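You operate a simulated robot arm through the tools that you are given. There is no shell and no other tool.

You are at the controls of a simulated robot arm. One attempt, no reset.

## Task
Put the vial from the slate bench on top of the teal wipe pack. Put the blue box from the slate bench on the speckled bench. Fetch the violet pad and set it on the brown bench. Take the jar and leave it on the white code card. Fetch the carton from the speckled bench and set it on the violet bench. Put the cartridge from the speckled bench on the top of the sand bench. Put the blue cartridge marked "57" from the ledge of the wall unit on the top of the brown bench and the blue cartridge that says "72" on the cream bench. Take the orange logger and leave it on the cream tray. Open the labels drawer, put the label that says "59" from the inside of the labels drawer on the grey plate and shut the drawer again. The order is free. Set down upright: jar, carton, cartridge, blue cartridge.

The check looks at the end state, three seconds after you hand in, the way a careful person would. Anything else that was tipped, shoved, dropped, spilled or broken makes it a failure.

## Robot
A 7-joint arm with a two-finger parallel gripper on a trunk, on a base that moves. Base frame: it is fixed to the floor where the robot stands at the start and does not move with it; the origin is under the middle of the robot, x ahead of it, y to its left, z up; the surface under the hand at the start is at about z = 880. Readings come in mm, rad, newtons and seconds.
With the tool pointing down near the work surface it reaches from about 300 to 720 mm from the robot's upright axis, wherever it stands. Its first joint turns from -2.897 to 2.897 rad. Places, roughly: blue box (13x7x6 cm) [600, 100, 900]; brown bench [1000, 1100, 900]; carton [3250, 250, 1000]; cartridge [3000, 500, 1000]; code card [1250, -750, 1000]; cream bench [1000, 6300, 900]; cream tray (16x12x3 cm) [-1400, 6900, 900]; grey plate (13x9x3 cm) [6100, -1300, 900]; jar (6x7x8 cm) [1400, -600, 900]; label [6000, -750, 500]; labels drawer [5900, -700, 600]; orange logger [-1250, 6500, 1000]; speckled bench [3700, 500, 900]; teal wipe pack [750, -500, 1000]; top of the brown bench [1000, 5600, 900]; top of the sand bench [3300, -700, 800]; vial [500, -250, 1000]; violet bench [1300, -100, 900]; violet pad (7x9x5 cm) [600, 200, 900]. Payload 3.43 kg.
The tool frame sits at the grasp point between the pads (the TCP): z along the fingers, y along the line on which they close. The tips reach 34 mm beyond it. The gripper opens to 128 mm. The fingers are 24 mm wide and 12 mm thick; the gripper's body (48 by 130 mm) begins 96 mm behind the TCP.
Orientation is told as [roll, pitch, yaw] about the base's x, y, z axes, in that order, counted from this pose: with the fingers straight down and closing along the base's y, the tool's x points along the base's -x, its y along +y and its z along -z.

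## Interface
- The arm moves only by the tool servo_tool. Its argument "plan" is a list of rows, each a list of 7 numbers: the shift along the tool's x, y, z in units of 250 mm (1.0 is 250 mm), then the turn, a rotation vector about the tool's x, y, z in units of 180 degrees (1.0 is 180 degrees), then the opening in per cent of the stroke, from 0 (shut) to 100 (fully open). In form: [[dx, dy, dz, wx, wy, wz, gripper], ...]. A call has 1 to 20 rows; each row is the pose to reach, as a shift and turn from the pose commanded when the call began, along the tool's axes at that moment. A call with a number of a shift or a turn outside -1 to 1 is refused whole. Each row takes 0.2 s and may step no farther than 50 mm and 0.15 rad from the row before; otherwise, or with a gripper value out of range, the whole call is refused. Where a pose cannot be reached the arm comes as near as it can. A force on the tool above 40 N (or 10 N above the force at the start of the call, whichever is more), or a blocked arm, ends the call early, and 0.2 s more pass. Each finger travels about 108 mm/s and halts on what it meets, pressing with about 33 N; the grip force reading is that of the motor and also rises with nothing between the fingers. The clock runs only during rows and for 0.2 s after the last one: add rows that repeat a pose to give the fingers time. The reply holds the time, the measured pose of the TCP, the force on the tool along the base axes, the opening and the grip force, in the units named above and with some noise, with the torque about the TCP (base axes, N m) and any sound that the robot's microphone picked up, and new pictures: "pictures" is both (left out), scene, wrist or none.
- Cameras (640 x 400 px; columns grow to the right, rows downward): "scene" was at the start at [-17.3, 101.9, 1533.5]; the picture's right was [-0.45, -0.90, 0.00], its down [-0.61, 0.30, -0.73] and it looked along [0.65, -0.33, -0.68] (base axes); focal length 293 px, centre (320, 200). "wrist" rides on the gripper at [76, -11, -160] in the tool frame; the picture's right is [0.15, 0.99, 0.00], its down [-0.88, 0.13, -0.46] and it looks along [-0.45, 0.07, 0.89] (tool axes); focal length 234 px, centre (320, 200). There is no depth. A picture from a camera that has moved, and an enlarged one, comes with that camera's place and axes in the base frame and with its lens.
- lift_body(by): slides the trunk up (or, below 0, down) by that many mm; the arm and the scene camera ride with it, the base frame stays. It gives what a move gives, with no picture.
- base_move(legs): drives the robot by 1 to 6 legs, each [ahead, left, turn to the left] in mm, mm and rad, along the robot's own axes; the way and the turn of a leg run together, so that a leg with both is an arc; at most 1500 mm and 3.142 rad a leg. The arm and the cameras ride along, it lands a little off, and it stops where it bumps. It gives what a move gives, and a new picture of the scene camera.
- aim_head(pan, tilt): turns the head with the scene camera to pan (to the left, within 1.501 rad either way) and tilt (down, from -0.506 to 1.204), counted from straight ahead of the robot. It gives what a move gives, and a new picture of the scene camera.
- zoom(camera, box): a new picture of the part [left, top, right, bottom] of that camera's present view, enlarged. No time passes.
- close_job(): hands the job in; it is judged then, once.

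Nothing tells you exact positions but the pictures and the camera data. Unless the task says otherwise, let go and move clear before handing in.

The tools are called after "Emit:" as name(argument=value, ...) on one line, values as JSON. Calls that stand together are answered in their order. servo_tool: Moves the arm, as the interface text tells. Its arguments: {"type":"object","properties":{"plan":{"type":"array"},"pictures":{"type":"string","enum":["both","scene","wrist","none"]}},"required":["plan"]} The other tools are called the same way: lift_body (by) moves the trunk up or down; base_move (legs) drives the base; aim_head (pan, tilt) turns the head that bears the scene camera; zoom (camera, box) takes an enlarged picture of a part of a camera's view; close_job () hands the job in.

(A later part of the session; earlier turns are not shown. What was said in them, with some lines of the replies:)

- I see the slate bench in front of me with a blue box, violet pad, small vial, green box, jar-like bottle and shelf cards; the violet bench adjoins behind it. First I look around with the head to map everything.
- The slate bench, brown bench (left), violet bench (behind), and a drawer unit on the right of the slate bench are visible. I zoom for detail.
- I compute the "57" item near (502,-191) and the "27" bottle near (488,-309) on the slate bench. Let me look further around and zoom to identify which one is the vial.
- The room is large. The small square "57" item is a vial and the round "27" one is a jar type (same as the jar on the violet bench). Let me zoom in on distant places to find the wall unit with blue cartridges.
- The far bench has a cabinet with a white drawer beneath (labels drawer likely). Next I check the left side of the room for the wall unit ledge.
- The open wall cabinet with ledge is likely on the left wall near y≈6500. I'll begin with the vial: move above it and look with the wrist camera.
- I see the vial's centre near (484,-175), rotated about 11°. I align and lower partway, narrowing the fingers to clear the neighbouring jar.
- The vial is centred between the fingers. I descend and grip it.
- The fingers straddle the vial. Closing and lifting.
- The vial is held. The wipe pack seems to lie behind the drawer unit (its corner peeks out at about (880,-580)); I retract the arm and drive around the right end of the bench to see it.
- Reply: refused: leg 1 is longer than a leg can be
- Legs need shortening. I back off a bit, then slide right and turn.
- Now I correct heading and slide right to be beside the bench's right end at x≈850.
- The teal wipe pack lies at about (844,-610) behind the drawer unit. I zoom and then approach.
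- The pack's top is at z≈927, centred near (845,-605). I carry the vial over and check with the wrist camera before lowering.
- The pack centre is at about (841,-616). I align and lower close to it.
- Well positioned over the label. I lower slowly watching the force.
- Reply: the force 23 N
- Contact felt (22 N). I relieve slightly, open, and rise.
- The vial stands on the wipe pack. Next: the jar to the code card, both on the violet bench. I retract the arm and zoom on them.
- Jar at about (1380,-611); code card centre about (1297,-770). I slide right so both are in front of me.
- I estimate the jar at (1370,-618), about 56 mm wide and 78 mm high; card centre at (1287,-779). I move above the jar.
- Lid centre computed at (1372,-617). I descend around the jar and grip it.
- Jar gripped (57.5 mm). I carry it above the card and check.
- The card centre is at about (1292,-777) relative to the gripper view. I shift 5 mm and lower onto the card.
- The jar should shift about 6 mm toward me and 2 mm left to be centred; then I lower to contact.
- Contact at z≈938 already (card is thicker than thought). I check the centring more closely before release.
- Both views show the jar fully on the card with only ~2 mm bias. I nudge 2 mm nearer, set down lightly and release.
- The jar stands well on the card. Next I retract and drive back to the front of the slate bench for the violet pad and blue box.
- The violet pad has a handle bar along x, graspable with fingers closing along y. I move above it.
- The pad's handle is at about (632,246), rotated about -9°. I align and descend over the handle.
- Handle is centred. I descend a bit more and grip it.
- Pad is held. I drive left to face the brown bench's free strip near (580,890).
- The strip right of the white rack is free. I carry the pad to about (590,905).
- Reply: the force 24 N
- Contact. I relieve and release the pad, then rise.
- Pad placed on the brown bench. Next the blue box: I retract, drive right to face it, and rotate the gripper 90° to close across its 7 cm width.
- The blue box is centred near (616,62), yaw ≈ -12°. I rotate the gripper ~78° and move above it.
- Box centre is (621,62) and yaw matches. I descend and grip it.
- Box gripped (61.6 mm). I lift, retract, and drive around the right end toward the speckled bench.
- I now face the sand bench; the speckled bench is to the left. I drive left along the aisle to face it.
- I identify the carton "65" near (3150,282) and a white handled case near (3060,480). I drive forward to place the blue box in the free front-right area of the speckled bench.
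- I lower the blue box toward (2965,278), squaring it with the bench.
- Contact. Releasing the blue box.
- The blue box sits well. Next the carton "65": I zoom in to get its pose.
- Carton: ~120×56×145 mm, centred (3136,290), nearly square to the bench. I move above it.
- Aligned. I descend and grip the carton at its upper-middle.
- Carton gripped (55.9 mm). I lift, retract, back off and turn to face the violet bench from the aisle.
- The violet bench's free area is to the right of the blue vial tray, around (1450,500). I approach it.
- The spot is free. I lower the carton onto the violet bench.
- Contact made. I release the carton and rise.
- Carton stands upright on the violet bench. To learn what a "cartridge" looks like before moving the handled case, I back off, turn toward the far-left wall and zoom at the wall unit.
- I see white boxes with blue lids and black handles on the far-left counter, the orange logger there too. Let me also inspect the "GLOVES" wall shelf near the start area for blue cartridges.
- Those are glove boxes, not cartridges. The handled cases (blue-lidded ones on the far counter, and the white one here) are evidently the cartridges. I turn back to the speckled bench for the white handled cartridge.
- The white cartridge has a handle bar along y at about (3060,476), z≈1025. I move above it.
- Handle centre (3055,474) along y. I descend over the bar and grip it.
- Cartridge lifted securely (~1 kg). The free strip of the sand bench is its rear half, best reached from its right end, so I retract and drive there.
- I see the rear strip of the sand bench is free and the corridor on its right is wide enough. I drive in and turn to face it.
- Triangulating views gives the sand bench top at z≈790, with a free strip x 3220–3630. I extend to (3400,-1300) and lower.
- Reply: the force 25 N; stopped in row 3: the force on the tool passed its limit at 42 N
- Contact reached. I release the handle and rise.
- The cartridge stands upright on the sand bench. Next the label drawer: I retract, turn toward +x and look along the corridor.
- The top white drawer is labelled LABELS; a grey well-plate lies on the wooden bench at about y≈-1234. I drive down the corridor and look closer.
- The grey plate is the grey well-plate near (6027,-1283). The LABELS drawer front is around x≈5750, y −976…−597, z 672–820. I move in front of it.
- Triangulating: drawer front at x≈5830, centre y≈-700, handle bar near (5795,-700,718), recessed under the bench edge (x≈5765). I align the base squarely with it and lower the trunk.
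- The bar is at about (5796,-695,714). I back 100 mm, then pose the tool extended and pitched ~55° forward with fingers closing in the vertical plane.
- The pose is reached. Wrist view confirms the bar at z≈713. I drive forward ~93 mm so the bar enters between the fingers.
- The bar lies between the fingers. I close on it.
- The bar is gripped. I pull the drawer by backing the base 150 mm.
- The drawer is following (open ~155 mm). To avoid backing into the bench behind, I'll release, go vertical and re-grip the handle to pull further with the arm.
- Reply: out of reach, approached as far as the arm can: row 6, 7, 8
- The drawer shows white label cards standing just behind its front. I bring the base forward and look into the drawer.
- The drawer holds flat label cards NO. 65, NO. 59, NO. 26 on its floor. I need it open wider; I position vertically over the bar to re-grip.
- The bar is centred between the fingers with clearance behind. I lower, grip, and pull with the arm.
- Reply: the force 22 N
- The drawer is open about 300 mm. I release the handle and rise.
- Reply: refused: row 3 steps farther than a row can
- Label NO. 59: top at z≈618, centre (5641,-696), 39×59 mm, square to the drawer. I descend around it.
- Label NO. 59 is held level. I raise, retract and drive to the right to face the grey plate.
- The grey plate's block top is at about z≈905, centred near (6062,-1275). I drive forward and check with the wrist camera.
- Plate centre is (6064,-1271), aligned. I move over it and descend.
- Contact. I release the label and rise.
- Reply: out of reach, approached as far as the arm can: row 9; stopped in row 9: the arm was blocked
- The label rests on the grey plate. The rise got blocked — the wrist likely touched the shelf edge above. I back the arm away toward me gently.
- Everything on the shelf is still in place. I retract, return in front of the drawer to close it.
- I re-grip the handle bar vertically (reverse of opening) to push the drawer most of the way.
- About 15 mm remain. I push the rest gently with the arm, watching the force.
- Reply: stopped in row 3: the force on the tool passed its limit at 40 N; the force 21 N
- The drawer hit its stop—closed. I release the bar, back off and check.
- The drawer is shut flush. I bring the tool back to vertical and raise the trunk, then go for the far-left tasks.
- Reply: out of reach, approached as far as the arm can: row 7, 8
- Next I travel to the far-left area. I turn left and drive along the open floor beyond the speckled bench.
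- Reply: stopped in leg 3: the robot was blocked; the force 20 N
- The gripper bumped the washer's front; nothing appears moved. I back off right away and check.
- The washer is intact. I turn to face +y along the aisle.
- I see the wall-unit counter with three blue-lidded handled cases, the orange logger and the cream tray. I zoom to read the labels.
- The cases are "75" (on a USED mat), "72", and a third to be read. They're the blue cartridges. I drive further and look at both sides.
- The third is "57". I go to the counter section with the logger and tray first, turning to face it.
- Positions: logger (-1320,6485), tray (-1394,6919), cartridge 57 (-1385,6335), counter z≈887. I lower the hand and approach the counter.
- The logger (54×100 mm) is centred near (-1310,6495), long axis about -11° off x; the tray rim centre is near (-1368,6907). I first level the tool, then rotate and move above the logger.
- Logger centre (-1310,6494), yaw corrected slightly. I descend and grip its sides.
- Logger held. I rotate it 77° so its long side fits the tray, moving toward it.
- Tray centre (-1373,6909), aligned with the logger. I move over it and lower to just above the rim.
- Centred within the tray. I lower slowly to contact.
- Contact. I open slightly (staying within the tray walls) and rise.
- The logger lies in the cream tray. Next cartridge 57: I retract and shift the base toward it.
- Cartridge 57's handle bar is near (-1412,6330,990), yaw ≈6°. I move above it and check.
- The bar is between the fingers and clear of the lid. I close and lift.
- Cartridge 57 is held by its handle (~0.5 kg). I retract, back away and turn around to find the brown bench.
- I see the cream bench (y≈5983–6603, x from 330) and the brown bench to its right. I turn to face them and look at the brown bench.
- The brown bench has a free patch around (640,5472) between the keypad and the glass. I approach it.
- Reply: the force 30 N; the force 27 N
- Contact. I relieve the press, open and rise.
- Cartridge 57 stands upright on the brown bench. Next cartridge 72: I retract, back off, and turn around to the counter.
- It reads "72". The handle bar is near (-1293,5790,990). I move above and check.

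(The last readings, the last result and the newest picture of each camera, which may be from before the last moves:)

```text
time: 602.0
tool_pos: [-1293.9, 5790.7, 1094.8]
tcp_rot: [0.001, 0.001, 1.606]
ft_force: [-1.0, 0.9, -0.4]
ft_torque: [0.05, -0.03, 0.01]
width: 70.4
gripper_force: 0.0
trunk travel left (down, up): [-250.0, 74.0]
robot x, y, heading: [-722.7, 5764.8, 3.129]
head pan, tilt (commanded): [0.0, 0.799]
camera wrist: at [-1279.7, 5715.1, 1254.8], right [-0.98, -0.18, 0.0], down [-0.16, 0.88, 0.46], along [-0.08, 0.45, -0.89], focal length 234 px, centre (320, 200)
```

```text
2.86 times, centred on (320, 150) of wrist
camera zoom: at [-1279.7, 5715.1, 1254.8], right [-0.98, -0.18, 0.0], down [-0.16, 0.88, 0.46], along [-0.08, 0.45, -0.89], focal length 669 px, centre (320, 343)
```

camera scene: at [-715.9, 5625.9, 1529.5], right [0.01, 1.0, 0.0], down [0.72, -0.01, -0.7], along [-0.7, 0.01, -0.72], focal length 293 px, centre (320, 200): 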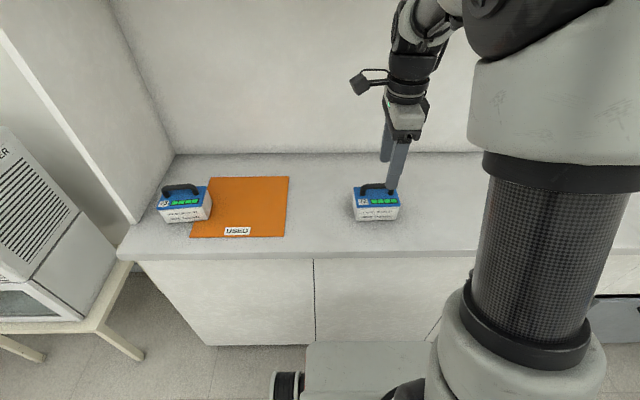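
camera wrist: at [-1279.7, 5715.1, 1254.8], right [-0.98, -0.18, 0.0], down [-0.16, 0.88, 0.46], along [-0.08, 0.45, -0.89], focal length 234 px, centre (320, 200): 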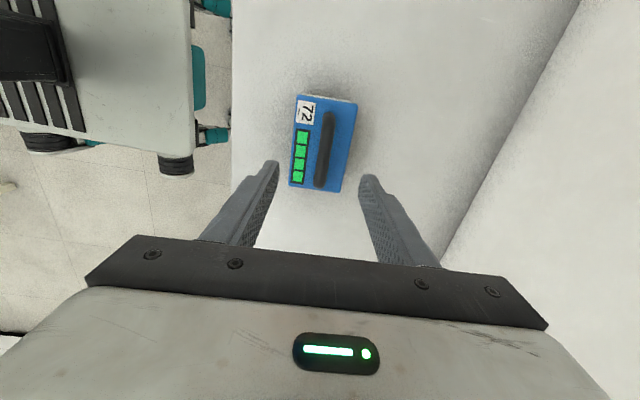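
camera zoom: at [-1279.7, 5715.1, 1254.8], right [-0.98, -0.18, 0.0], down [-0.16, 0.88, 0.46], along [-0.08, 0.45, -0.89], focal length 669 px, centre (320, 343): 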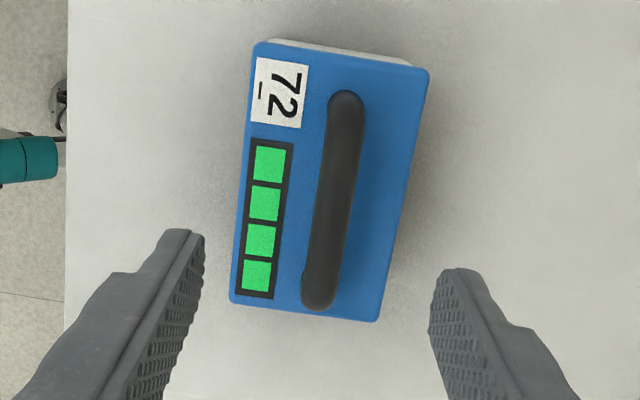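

Emit:
servo_tool(plan=[[0.022, 0.011, 0.12, 0, 0, -0.004, 50], [0.022, 0.011, 0.25, 0, 0, -0.004, 50], [0.022, 0.011, 0.34, 0, 0, -0.004, 50], [0.022, 0.011, 0.382, 0, 0, -0.004, 50], [0.022, 0.011, 0.382, 0, 0, -0.004, 50]], pictures="both")

Emit:
zoom(camera="wrist", box=[220, 80, 420, 220])

```text
time: 603.2
tool_pos: [-1296.0, 5784.6, 1001.1]
tcp_rot: [0.0, 0.0, 1.621]
ft_force: [-0.2, 0.7, 0.0]
ft_torque: [0.0, 0.03, -0.01]
width: 64.0
gripper_force: 0.2
trunk travel left (down, up): [-250.0, 74.0]
robot x, y, heading: [-724.4, 5766.7, 3.124]
head pan, tilt (commanded): [0.0, 0.799]
camera scene: at [-715.9, 5625.9, 1529.5], right [0.01, 1.0, 0.0], down [0.72, -0.01, -0.7], along [-0.7, 0.01, -0.72], focal length 293 px, centre (320, 200)
camera wrist: at [-1281.5, 5709.9, 1160.2], right [-0.98, -0.19, 0.0], down [-0.17, 0.87, 0.46], along [-0.09, 0.45, -0.89], focal length 234 px, centre (320, 200)
```

scene: 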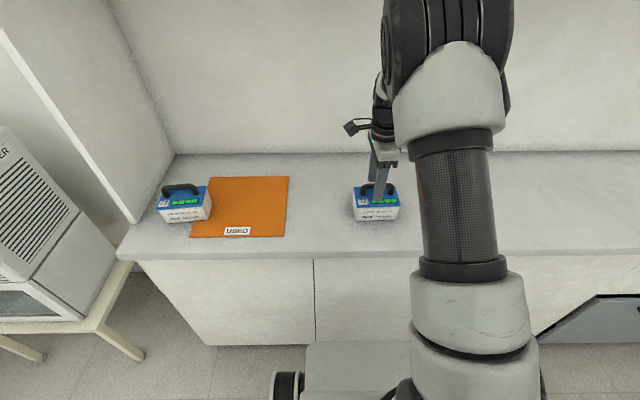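
wrist: 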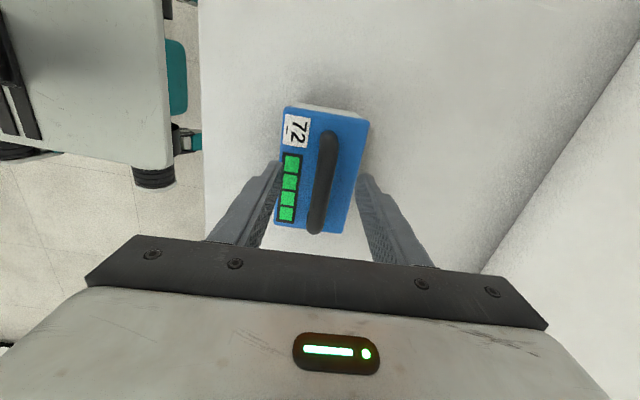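

```text
2.86 times, centred on (320, 150) of wrist
camera zoom: at [-1281.5, 5709.9, 1160.2], right [-0.98, -0.19, 0.0], down [-0.17, 0.87, 0.46], along [-0.09, 0.45, -0.89], focal length 669 px, centre (320, 343)
```

zoom: 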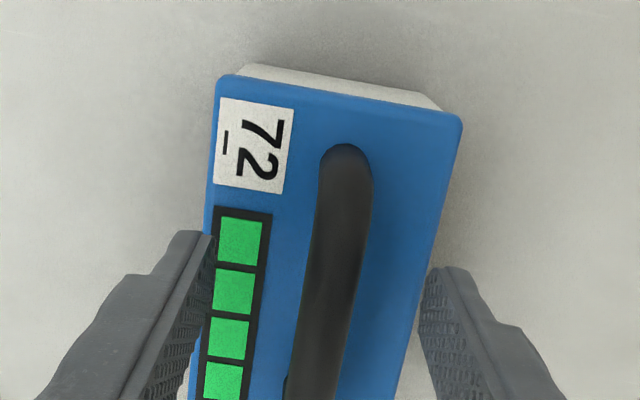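

The geometry matches cartridge 57's grasp. I close and lift.

Emit:
servo_tool(plan=[[0, 0, 0.006, 0, 0, 0, 25], [0, 0, 0.006, 0, 0, 0, 10], [0, 0, 0.006, 0, 0, 0, 0], [0, 0, 0.006, 0, 0, 0, 0]], pictures="none")

Emit:
servo_tool(plan=[[0, 0, -0.06, 0, 0, 0, 0], [0, 0, -0.14, 0, 0, 0, 0], [0, 0, -0.26, 0, 0, 0, 0], [0, -0.1, -0.4, 0, 0, 0, 0], [0, -0.22, -0.5, 0, 0, 0, 0], [0, -0.34, -0.58, 0, 0, 0, 0], [0, -0.4, -0.58, 0, 0, 0, 0]], pictures="wrist")

```text
time: 604.2
tool_pos: [-1297.5, 5785.1, 999.6]
tcp_rot: [0.0, 0.0, 1.619]
ft_force: [-1.2, 0.5, -0.9]
ft_torque: [0.08, 0.02, 0.06]
width: 15.4
gripper_force: 32.8
trunk travel left (down, up): [-250.0, 74.0]
robot x, y, heading: [-721.6, 5768.8, 3.128]
head pan, tilt (commanded): [0.0, 0.799]
```

```text
time: 605.8
tool_pos: [-1194.2, 5792.1, 1142.9]
tcp_rot: [0.0, -0.001, 1.62]
ft_force: [0.1, -0.9, -4.8]
ft_torque: [-0.02, 0.02, -0.01]
width: 15.3
gripper_force: 33.4
trunk travel left (down, up): [-250.0, 74.0]
robot x, y, heading: [-719.1, 5764.2, 3.129]
head pan, tilt (commanded): [0.0, 0.799]
camera wrist: at [-1179.3, 5716.8, 1303.2], right [-0.98, -0.19, 0.0], down [-0.17, 0.87, 0.46], along [-0.09, 0.45, -0.89], focal length 234 px, centre (320, 200)
```

wrist: 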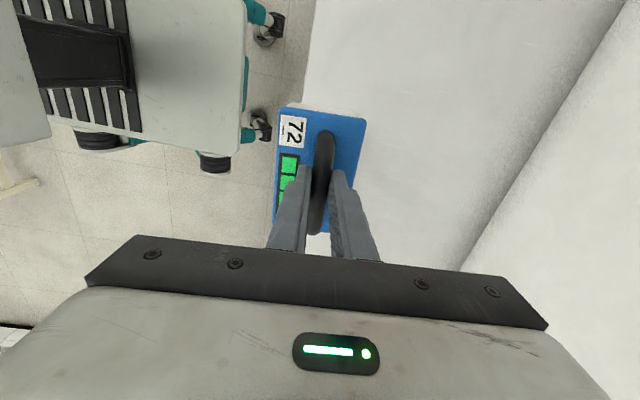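

Cartridge 72 held. I back off, turn around and face the cream bench.

Emit:
base_move(legs=[[-360, -430, 0], [0, 0, -1.56], [0, 0, -1.56]])

Emit:
aim_head(pan=0.0, tilt=0.6)

```text
time: 618.3
tool_pos: [122.7, 6182.0, 1143.9]
tcp_rot: [-0.001, 0.0, -1.497]
ft_force: [0.3, 0.8, -4.1]
ft_torque: [0.05, 0.0, 0.04]
width: 15.5
gripper_force: 33.0
trunk travel left (down, up): [-250.0, 74.0]
robot x, y, heading: [-348.5, 6193.3, 0.01]
head pan, tilt (commanded): [0.0, 0.799]
camera scene: at [-362.6, 6332.0, 1529.5], right [0.01, -1.0, 0.0], down [-0.72, -0.01, -0.7], along [0.7, 0.01, -0.72], focal length 293 px, centre (320, 200)
```

scene: 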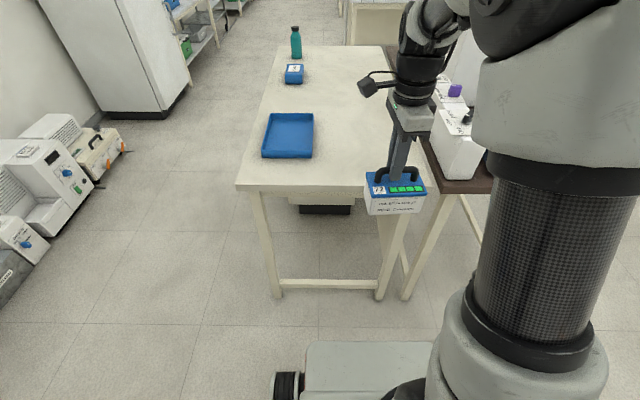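

```text
time: 619.0
tool_pos: [123.5, 6182.7, 1143.7]
tcp_rot: [0.001, 0.0, -1.496]
ft_force: [0.1, 0.1, -3.9]
ft_torque: [0.02, -0.02, -0.01]
width: 15.4
gripper_force: 32.9
trunk travel left (down, up): [-250.0, 74.0]
robot x, y, heading: [-349.4, 6192.4, 0.015]
head pan, tilt (commanded): [0.0, 0.6]
camera scene: at [-354.9, 6332.1, 1546.3], right [0.01, -1.0, 0.0], down [-0.57, -0.01, -0.82], along [0.82, 0.01, -0.57], focal length 293 px, centre (320, 200)
```

scene: 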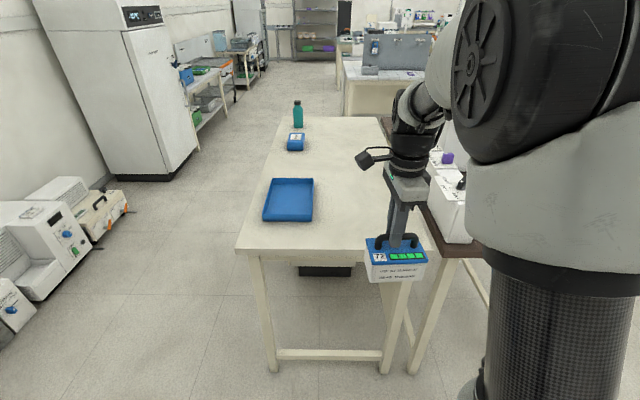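

The near-right area of the cream bench is free. I drive up and set cartridge 72 at about (470,6180).

Emit:
base_move(legs=[[315, 0, -0.012]])

Emit:
servo_tool(plan=[[0, 0.05, 0.1, 0, 0, 0.012, 0], [0, 0.1, 0.22, 0, 0, 0.023, 0], [0, 0.13, 0.36, 0, 0, 0.023, 0], [0, 0.13, 0.48, 0, 0, 0.023, 0], [0, 0.13, 0.48, 0, 0, 0.023, 0]], pictures="both")

```text
time: 621.2
tool_pos: [449.5, 6184.0, 1142.7]
tcp_rot: [0.002, 0.0, -1.5]
ft_force: [-0.4, 0.4, -4.4]
ft_torque: [0.04, 0.02, 0.02]
width: 15.4
gripper_force: 33.3
trunk travel left (down, up): [-250.0, 74.0]
robot x, y, heading: [-28.3, 6197.7, 0.012]
head pan, tilt (commanded): [0.0, 0.6]
camera scene: at [-27.7, 6336.1, 1546.4], right [0.01, -1.0, 0.0], down [-0.57, -0.01, -0.82], along [0.82, 0.01, -0.57], focal length 293 px, centre (320, 200)
```

scene: 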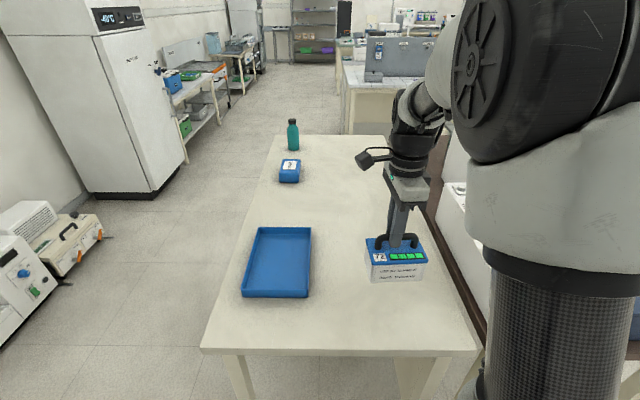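

```text
time: 622.4
tool_pos: [483.8, 6185.9, 1022.1]
tcp_rot: [0.001, -0.001, -1.573]
ft_force: [0.1, 0.0, -3.6]
ft_torque: [0.03, 0.03, -0.02]
width: 15.4
gripper_force: 32.9
trunk travel left (down, up): [-250.0, 74.0]
robot x, y, heading: [-23.4, 6197.3, 0.01]
head pan, tilt (commanded): [0.0, 0.6]
camera scene: at [-27.8, 6336.1, 1546.4], right [0.01, -1.0, 0.0], down [-0.57, -0.01, -0.82], along [0.82, 0.01, -0.57], focal length 293 px, centre (320, 200)
camera wrist: at [473.3, 6262.3, 1181.1], right [0.99, 0.15, 0.0], down [0.13, -0.88, 0.46], along [0.07, -0.45, -0.89], focal length 234 px, centre (320, 200)
```

scene: 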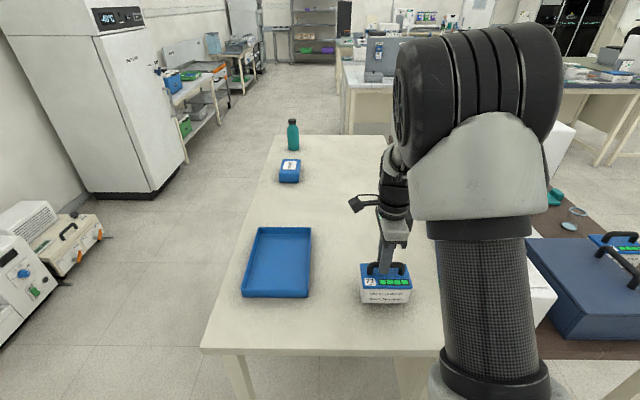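
wrist: 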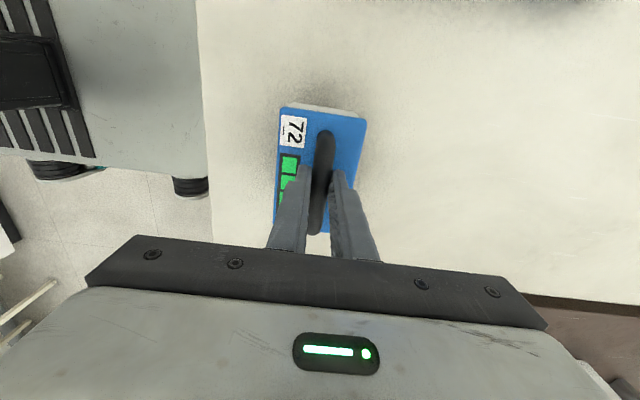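

Emit:
servo_tool(plan=[[0, 0, 0.04, 0, 0, 0, 0], [0, 0, 0.07, 0, 0, 0, 0], [0, 0, 0.08, 0, 0, 0, 0], [0, 0, 0.088, 0, 0, 0, 0], [0, 0, 0.088, 0, 0, 0, 0]], pictures="none")

```text
time: 623.6
tool_pos: [482.7, 6187.7, 1001.2]
tcp_rot: [-0.001, 0.002, -1.571]
ft_force: [0.1, 0.2, -3.7]
ft_torque: [0.04, 0.01, 0.01]
width: 15.6
gripper_force: 33.6
trunk travel left (down, up): [-250.0, 74.0]
robot x, y, heading: [-21.1, 6194.7, 0.011]
head pan, tilt (commanded): [0.0, 0.6]
```

Emit:
servo_tool(plan=[[0, 0, 0.008, 0, 0, 0, 0], [0, 0, 0.016, 0, 0, 0, 0], [0, 0, 0.016, 0, 0, 0, 0]], pictures="none")

```text
time: 624.4
tool_pos: [482.9, 6187.5, 999.5]
tcp_rot: [0.006, 0.0, -1.571]
ft_force: [4.4, 2.0, 11.5]
ft_torque: [-0.43, -0.12, 0.17]
width: 15.3
gripper_force: 33.5
trunk travel left (down, up): [-250.0, 74.0]
robot x, y, heading: [-25.8, 6195.2, 0.006]
head pan, tilt (commanded): [0.0, 0.6]
```

Contact. I release and rise.

Emit:
servo_tool(plan=[[0, 0, 0, 0, 0, 0, 20], [0, 0, 0, 0, 0, 0, 40], [0, 0, 0, 0, 0, 0, 40], [0, 0, -0.1, 0, 0, 0, 40], [0, 0, -0.24, 0, 0, 0, 40], [0, 0, -0.4, 0, 0, 0, 40], [0, 0, -0.56, 0, 0, 0, 40], [0, 0, -0.72, 0, 0, 0, 40]], pictures="both")

Emit:
zoom(camera="scene", box=[320, 220, 480, 340])

```text
time: 626.2
tool_pos: [478.1, 6186.5, 1179.3]
tcp_rot: [0.0, 0.0, -1.572]
ft_force: [0.6, -0.4, -0.3]
ft_torque: [0.0, 0.02, -0.03]
width: 51.4
gripper_force: 0.0
trunk travel left (down, up): [-250.0, 74.0]
robot x, y, heading: [-23.7, 6199.3, 0.009]
head pan, tilt (commanded): [0.0, 0.6]
camera scene: at [-28.3, 6336.1, 1546.4], right [0.01, -1.0, 0.0], down [-0.56, -0.01, -0.83], along [0.83, 0.01, -0.56], focal length 293 px, centre (320, 200)
camera wrist: at [466.8, 6263.1, 1337.9], right [0.99, 0.15, 0.0], down [0.13, -0.88, 0.46], along [0.07, -0.45, -0.89], focal length 234 px, centre (320, 200)
```

scene: 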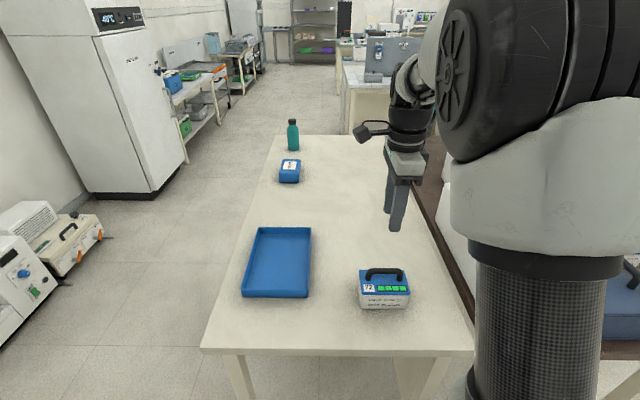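
wrist: 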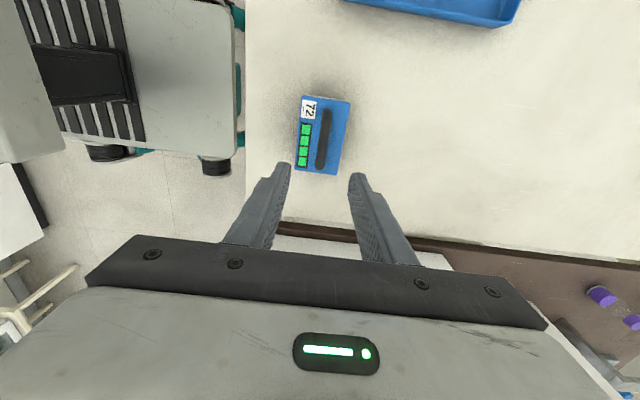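

```text
3.33 times, centred on (400, 280) of scene
camera zoom: at [-28.3, 6336.1, 1546.4], right [0.01, -1.0, 0.0], down [-0.56, -0.01, -0.83], along [0.83, 0.01, -0.56], focal length 976 px, centre (53, -67)
```

zoom: 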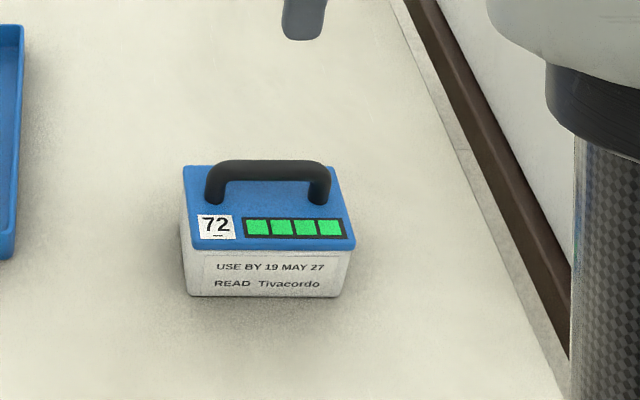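

Cartridge 72 stands upright on the cream bench. I move the arm clear and back off before handing in.

Emit:
servo_tool(plan=[[0, -0.1, -0.08, 0, 0, 0, 40], [0, -0.2, -0.12, 0, 0, 0, 40], [0, -0.3, -0.12, 0, 0, 0, 40]], pictures="none")

Emit:
base_move(legs=[[-320, 0, 0]])

Emit:
aim_head(pan=1.3, tilt=0.4)

```text
time: 627.0
tool_pos: [407.1, 6187.2, 1208.7]
tcp_rot: [0.002, -0.001, -1.575]
ft_force: [0.5, 1.2, -0.4]
ft_torque: [0.0, 0.02, -0.02]
width: 51.5
gripper_force: 0.1
trunk travel left (down, up): [-250.0, 74.0]
robot x, y, heading: [-19.0, 6200.6, 0.008]
head pan, tilt (commanded): [0.0, 0.6]
```

```text
time: 629.1
tool_pos: [89.9, 6185.2, 1209.1]
tcp_rot: [0.0, 0.0, -1.566]
ft_force: [0.2, -0.6, -0.1]
ft_torque: [0.01, -0.01, 0.02]
width: 51.0
gripper_force: 0.0
trunk travel left (down, up): [-250.0, 74.0]
robot x, y, heading: [-340.6, 6197.1, 0.015]
head pan, tilt (commanded): [0.0, 0.6]
camera scene: at [-346.4, 6332.0, 1546.4], right [0.02, -1.0, 0.0], down [-0.56, -0.01, -0.83], along [0.83, 0.01, -0.56], focal length 293 px, centre (320, 200)
```

scene: 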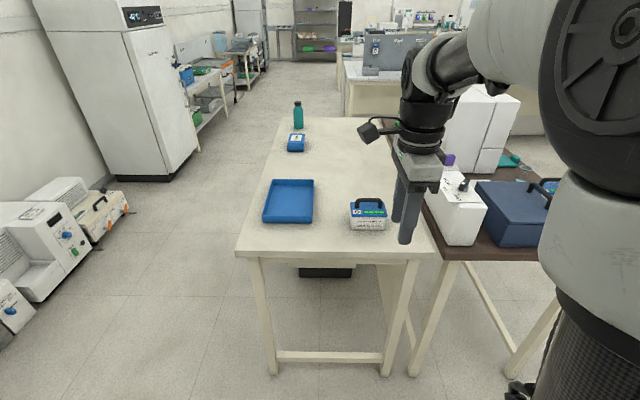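

```text
time: 630.6
tool_pos: [90.6, 6185.2, 1209.2]
tcp_rot: [0.001, 0.0, -1.566]
ft_force: [-0.3, 0.3, -0.3]
ft_torque: [-0.01, 0.0, 0.0]
width: 51.0
gripper_force: 0.1
trunk travel left (down, up): [-250.0, 74.0]
robot x, y, heading: [-341.0, 6197.4, 0.015]
head pan, tilt (commanded): [1.3, 0.4]
camera scene: at [-411.2, 6420.2, 1564.6], right [0.97, -0.25, 0.0], down [-0.1, -0.38, -0.92], along [0.23, 0.89, -0.39], focal length 293 px, centre (320, 200)
```

scene: 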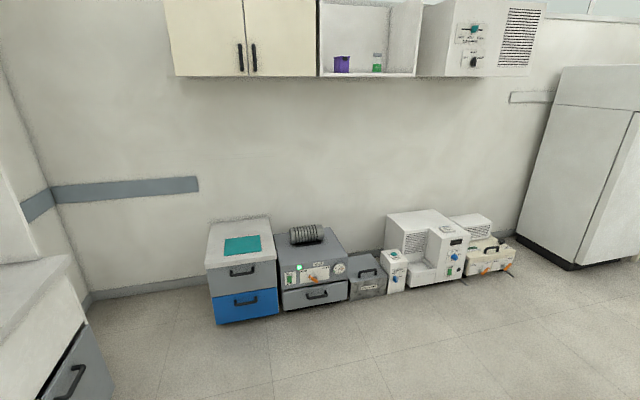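

All ten placements have been made, and the arm is clear of everything. I'm handing the job in.

The arm bumped two fixtures on the way. The wrist touched the shelf above the grey plate, and the gripper hit the front of the washer. I saw nothing moved or knocked over at either place in the pictures.

Emit:
close_job()

```text
The job is handed in.
```

I carried out all ten parts of the task and handed the job in. There were two bumps along the way, and two of the items I had to identify by judgement.

| Item | Where it is now |
|---|---|
| Vial "57" from the slate bench | On the label on top of the teal wipe pack, upright |
| Blue box | On the speckled bench, front right |
| Violet pad | On the brown bench near the start, beside the white rack |
| Jar | Upright on the white code card |
| Carton "65" | Upright on the violet bench |
| Cartridge "29" | Upright on the sand bench, in the strip behind the devices |
| Blue cartridge "57" | Upright on the far brown bench |
| Blue cartridge "72" | Upright on the cream bench |
| Orange logger | In the cream tray |
| Label "59" | On the grey plate; the labels drawer is shut again |

**Bumps:**
- **Shelf:** the arm was blocked as I lifted away from the grey plate, probably by the shelf above it. The items on the shelf were still in place afterwards.
- **Washer:** while driving I pushed the gripper against the washer's front with about 15–20 N before backing off. It looked unmoved in the picture right after, but I did not check it again from a distance.

**Judgement calls:**
- **Vial:** the slate bench had two candidates. I took the small square "57" item, because the round "27" one has the same shape as the jar.
- **Cartridge:** on the speckled bench I took the white handled case, because it carries the same "Tivacordo" label as the blue cartridges.
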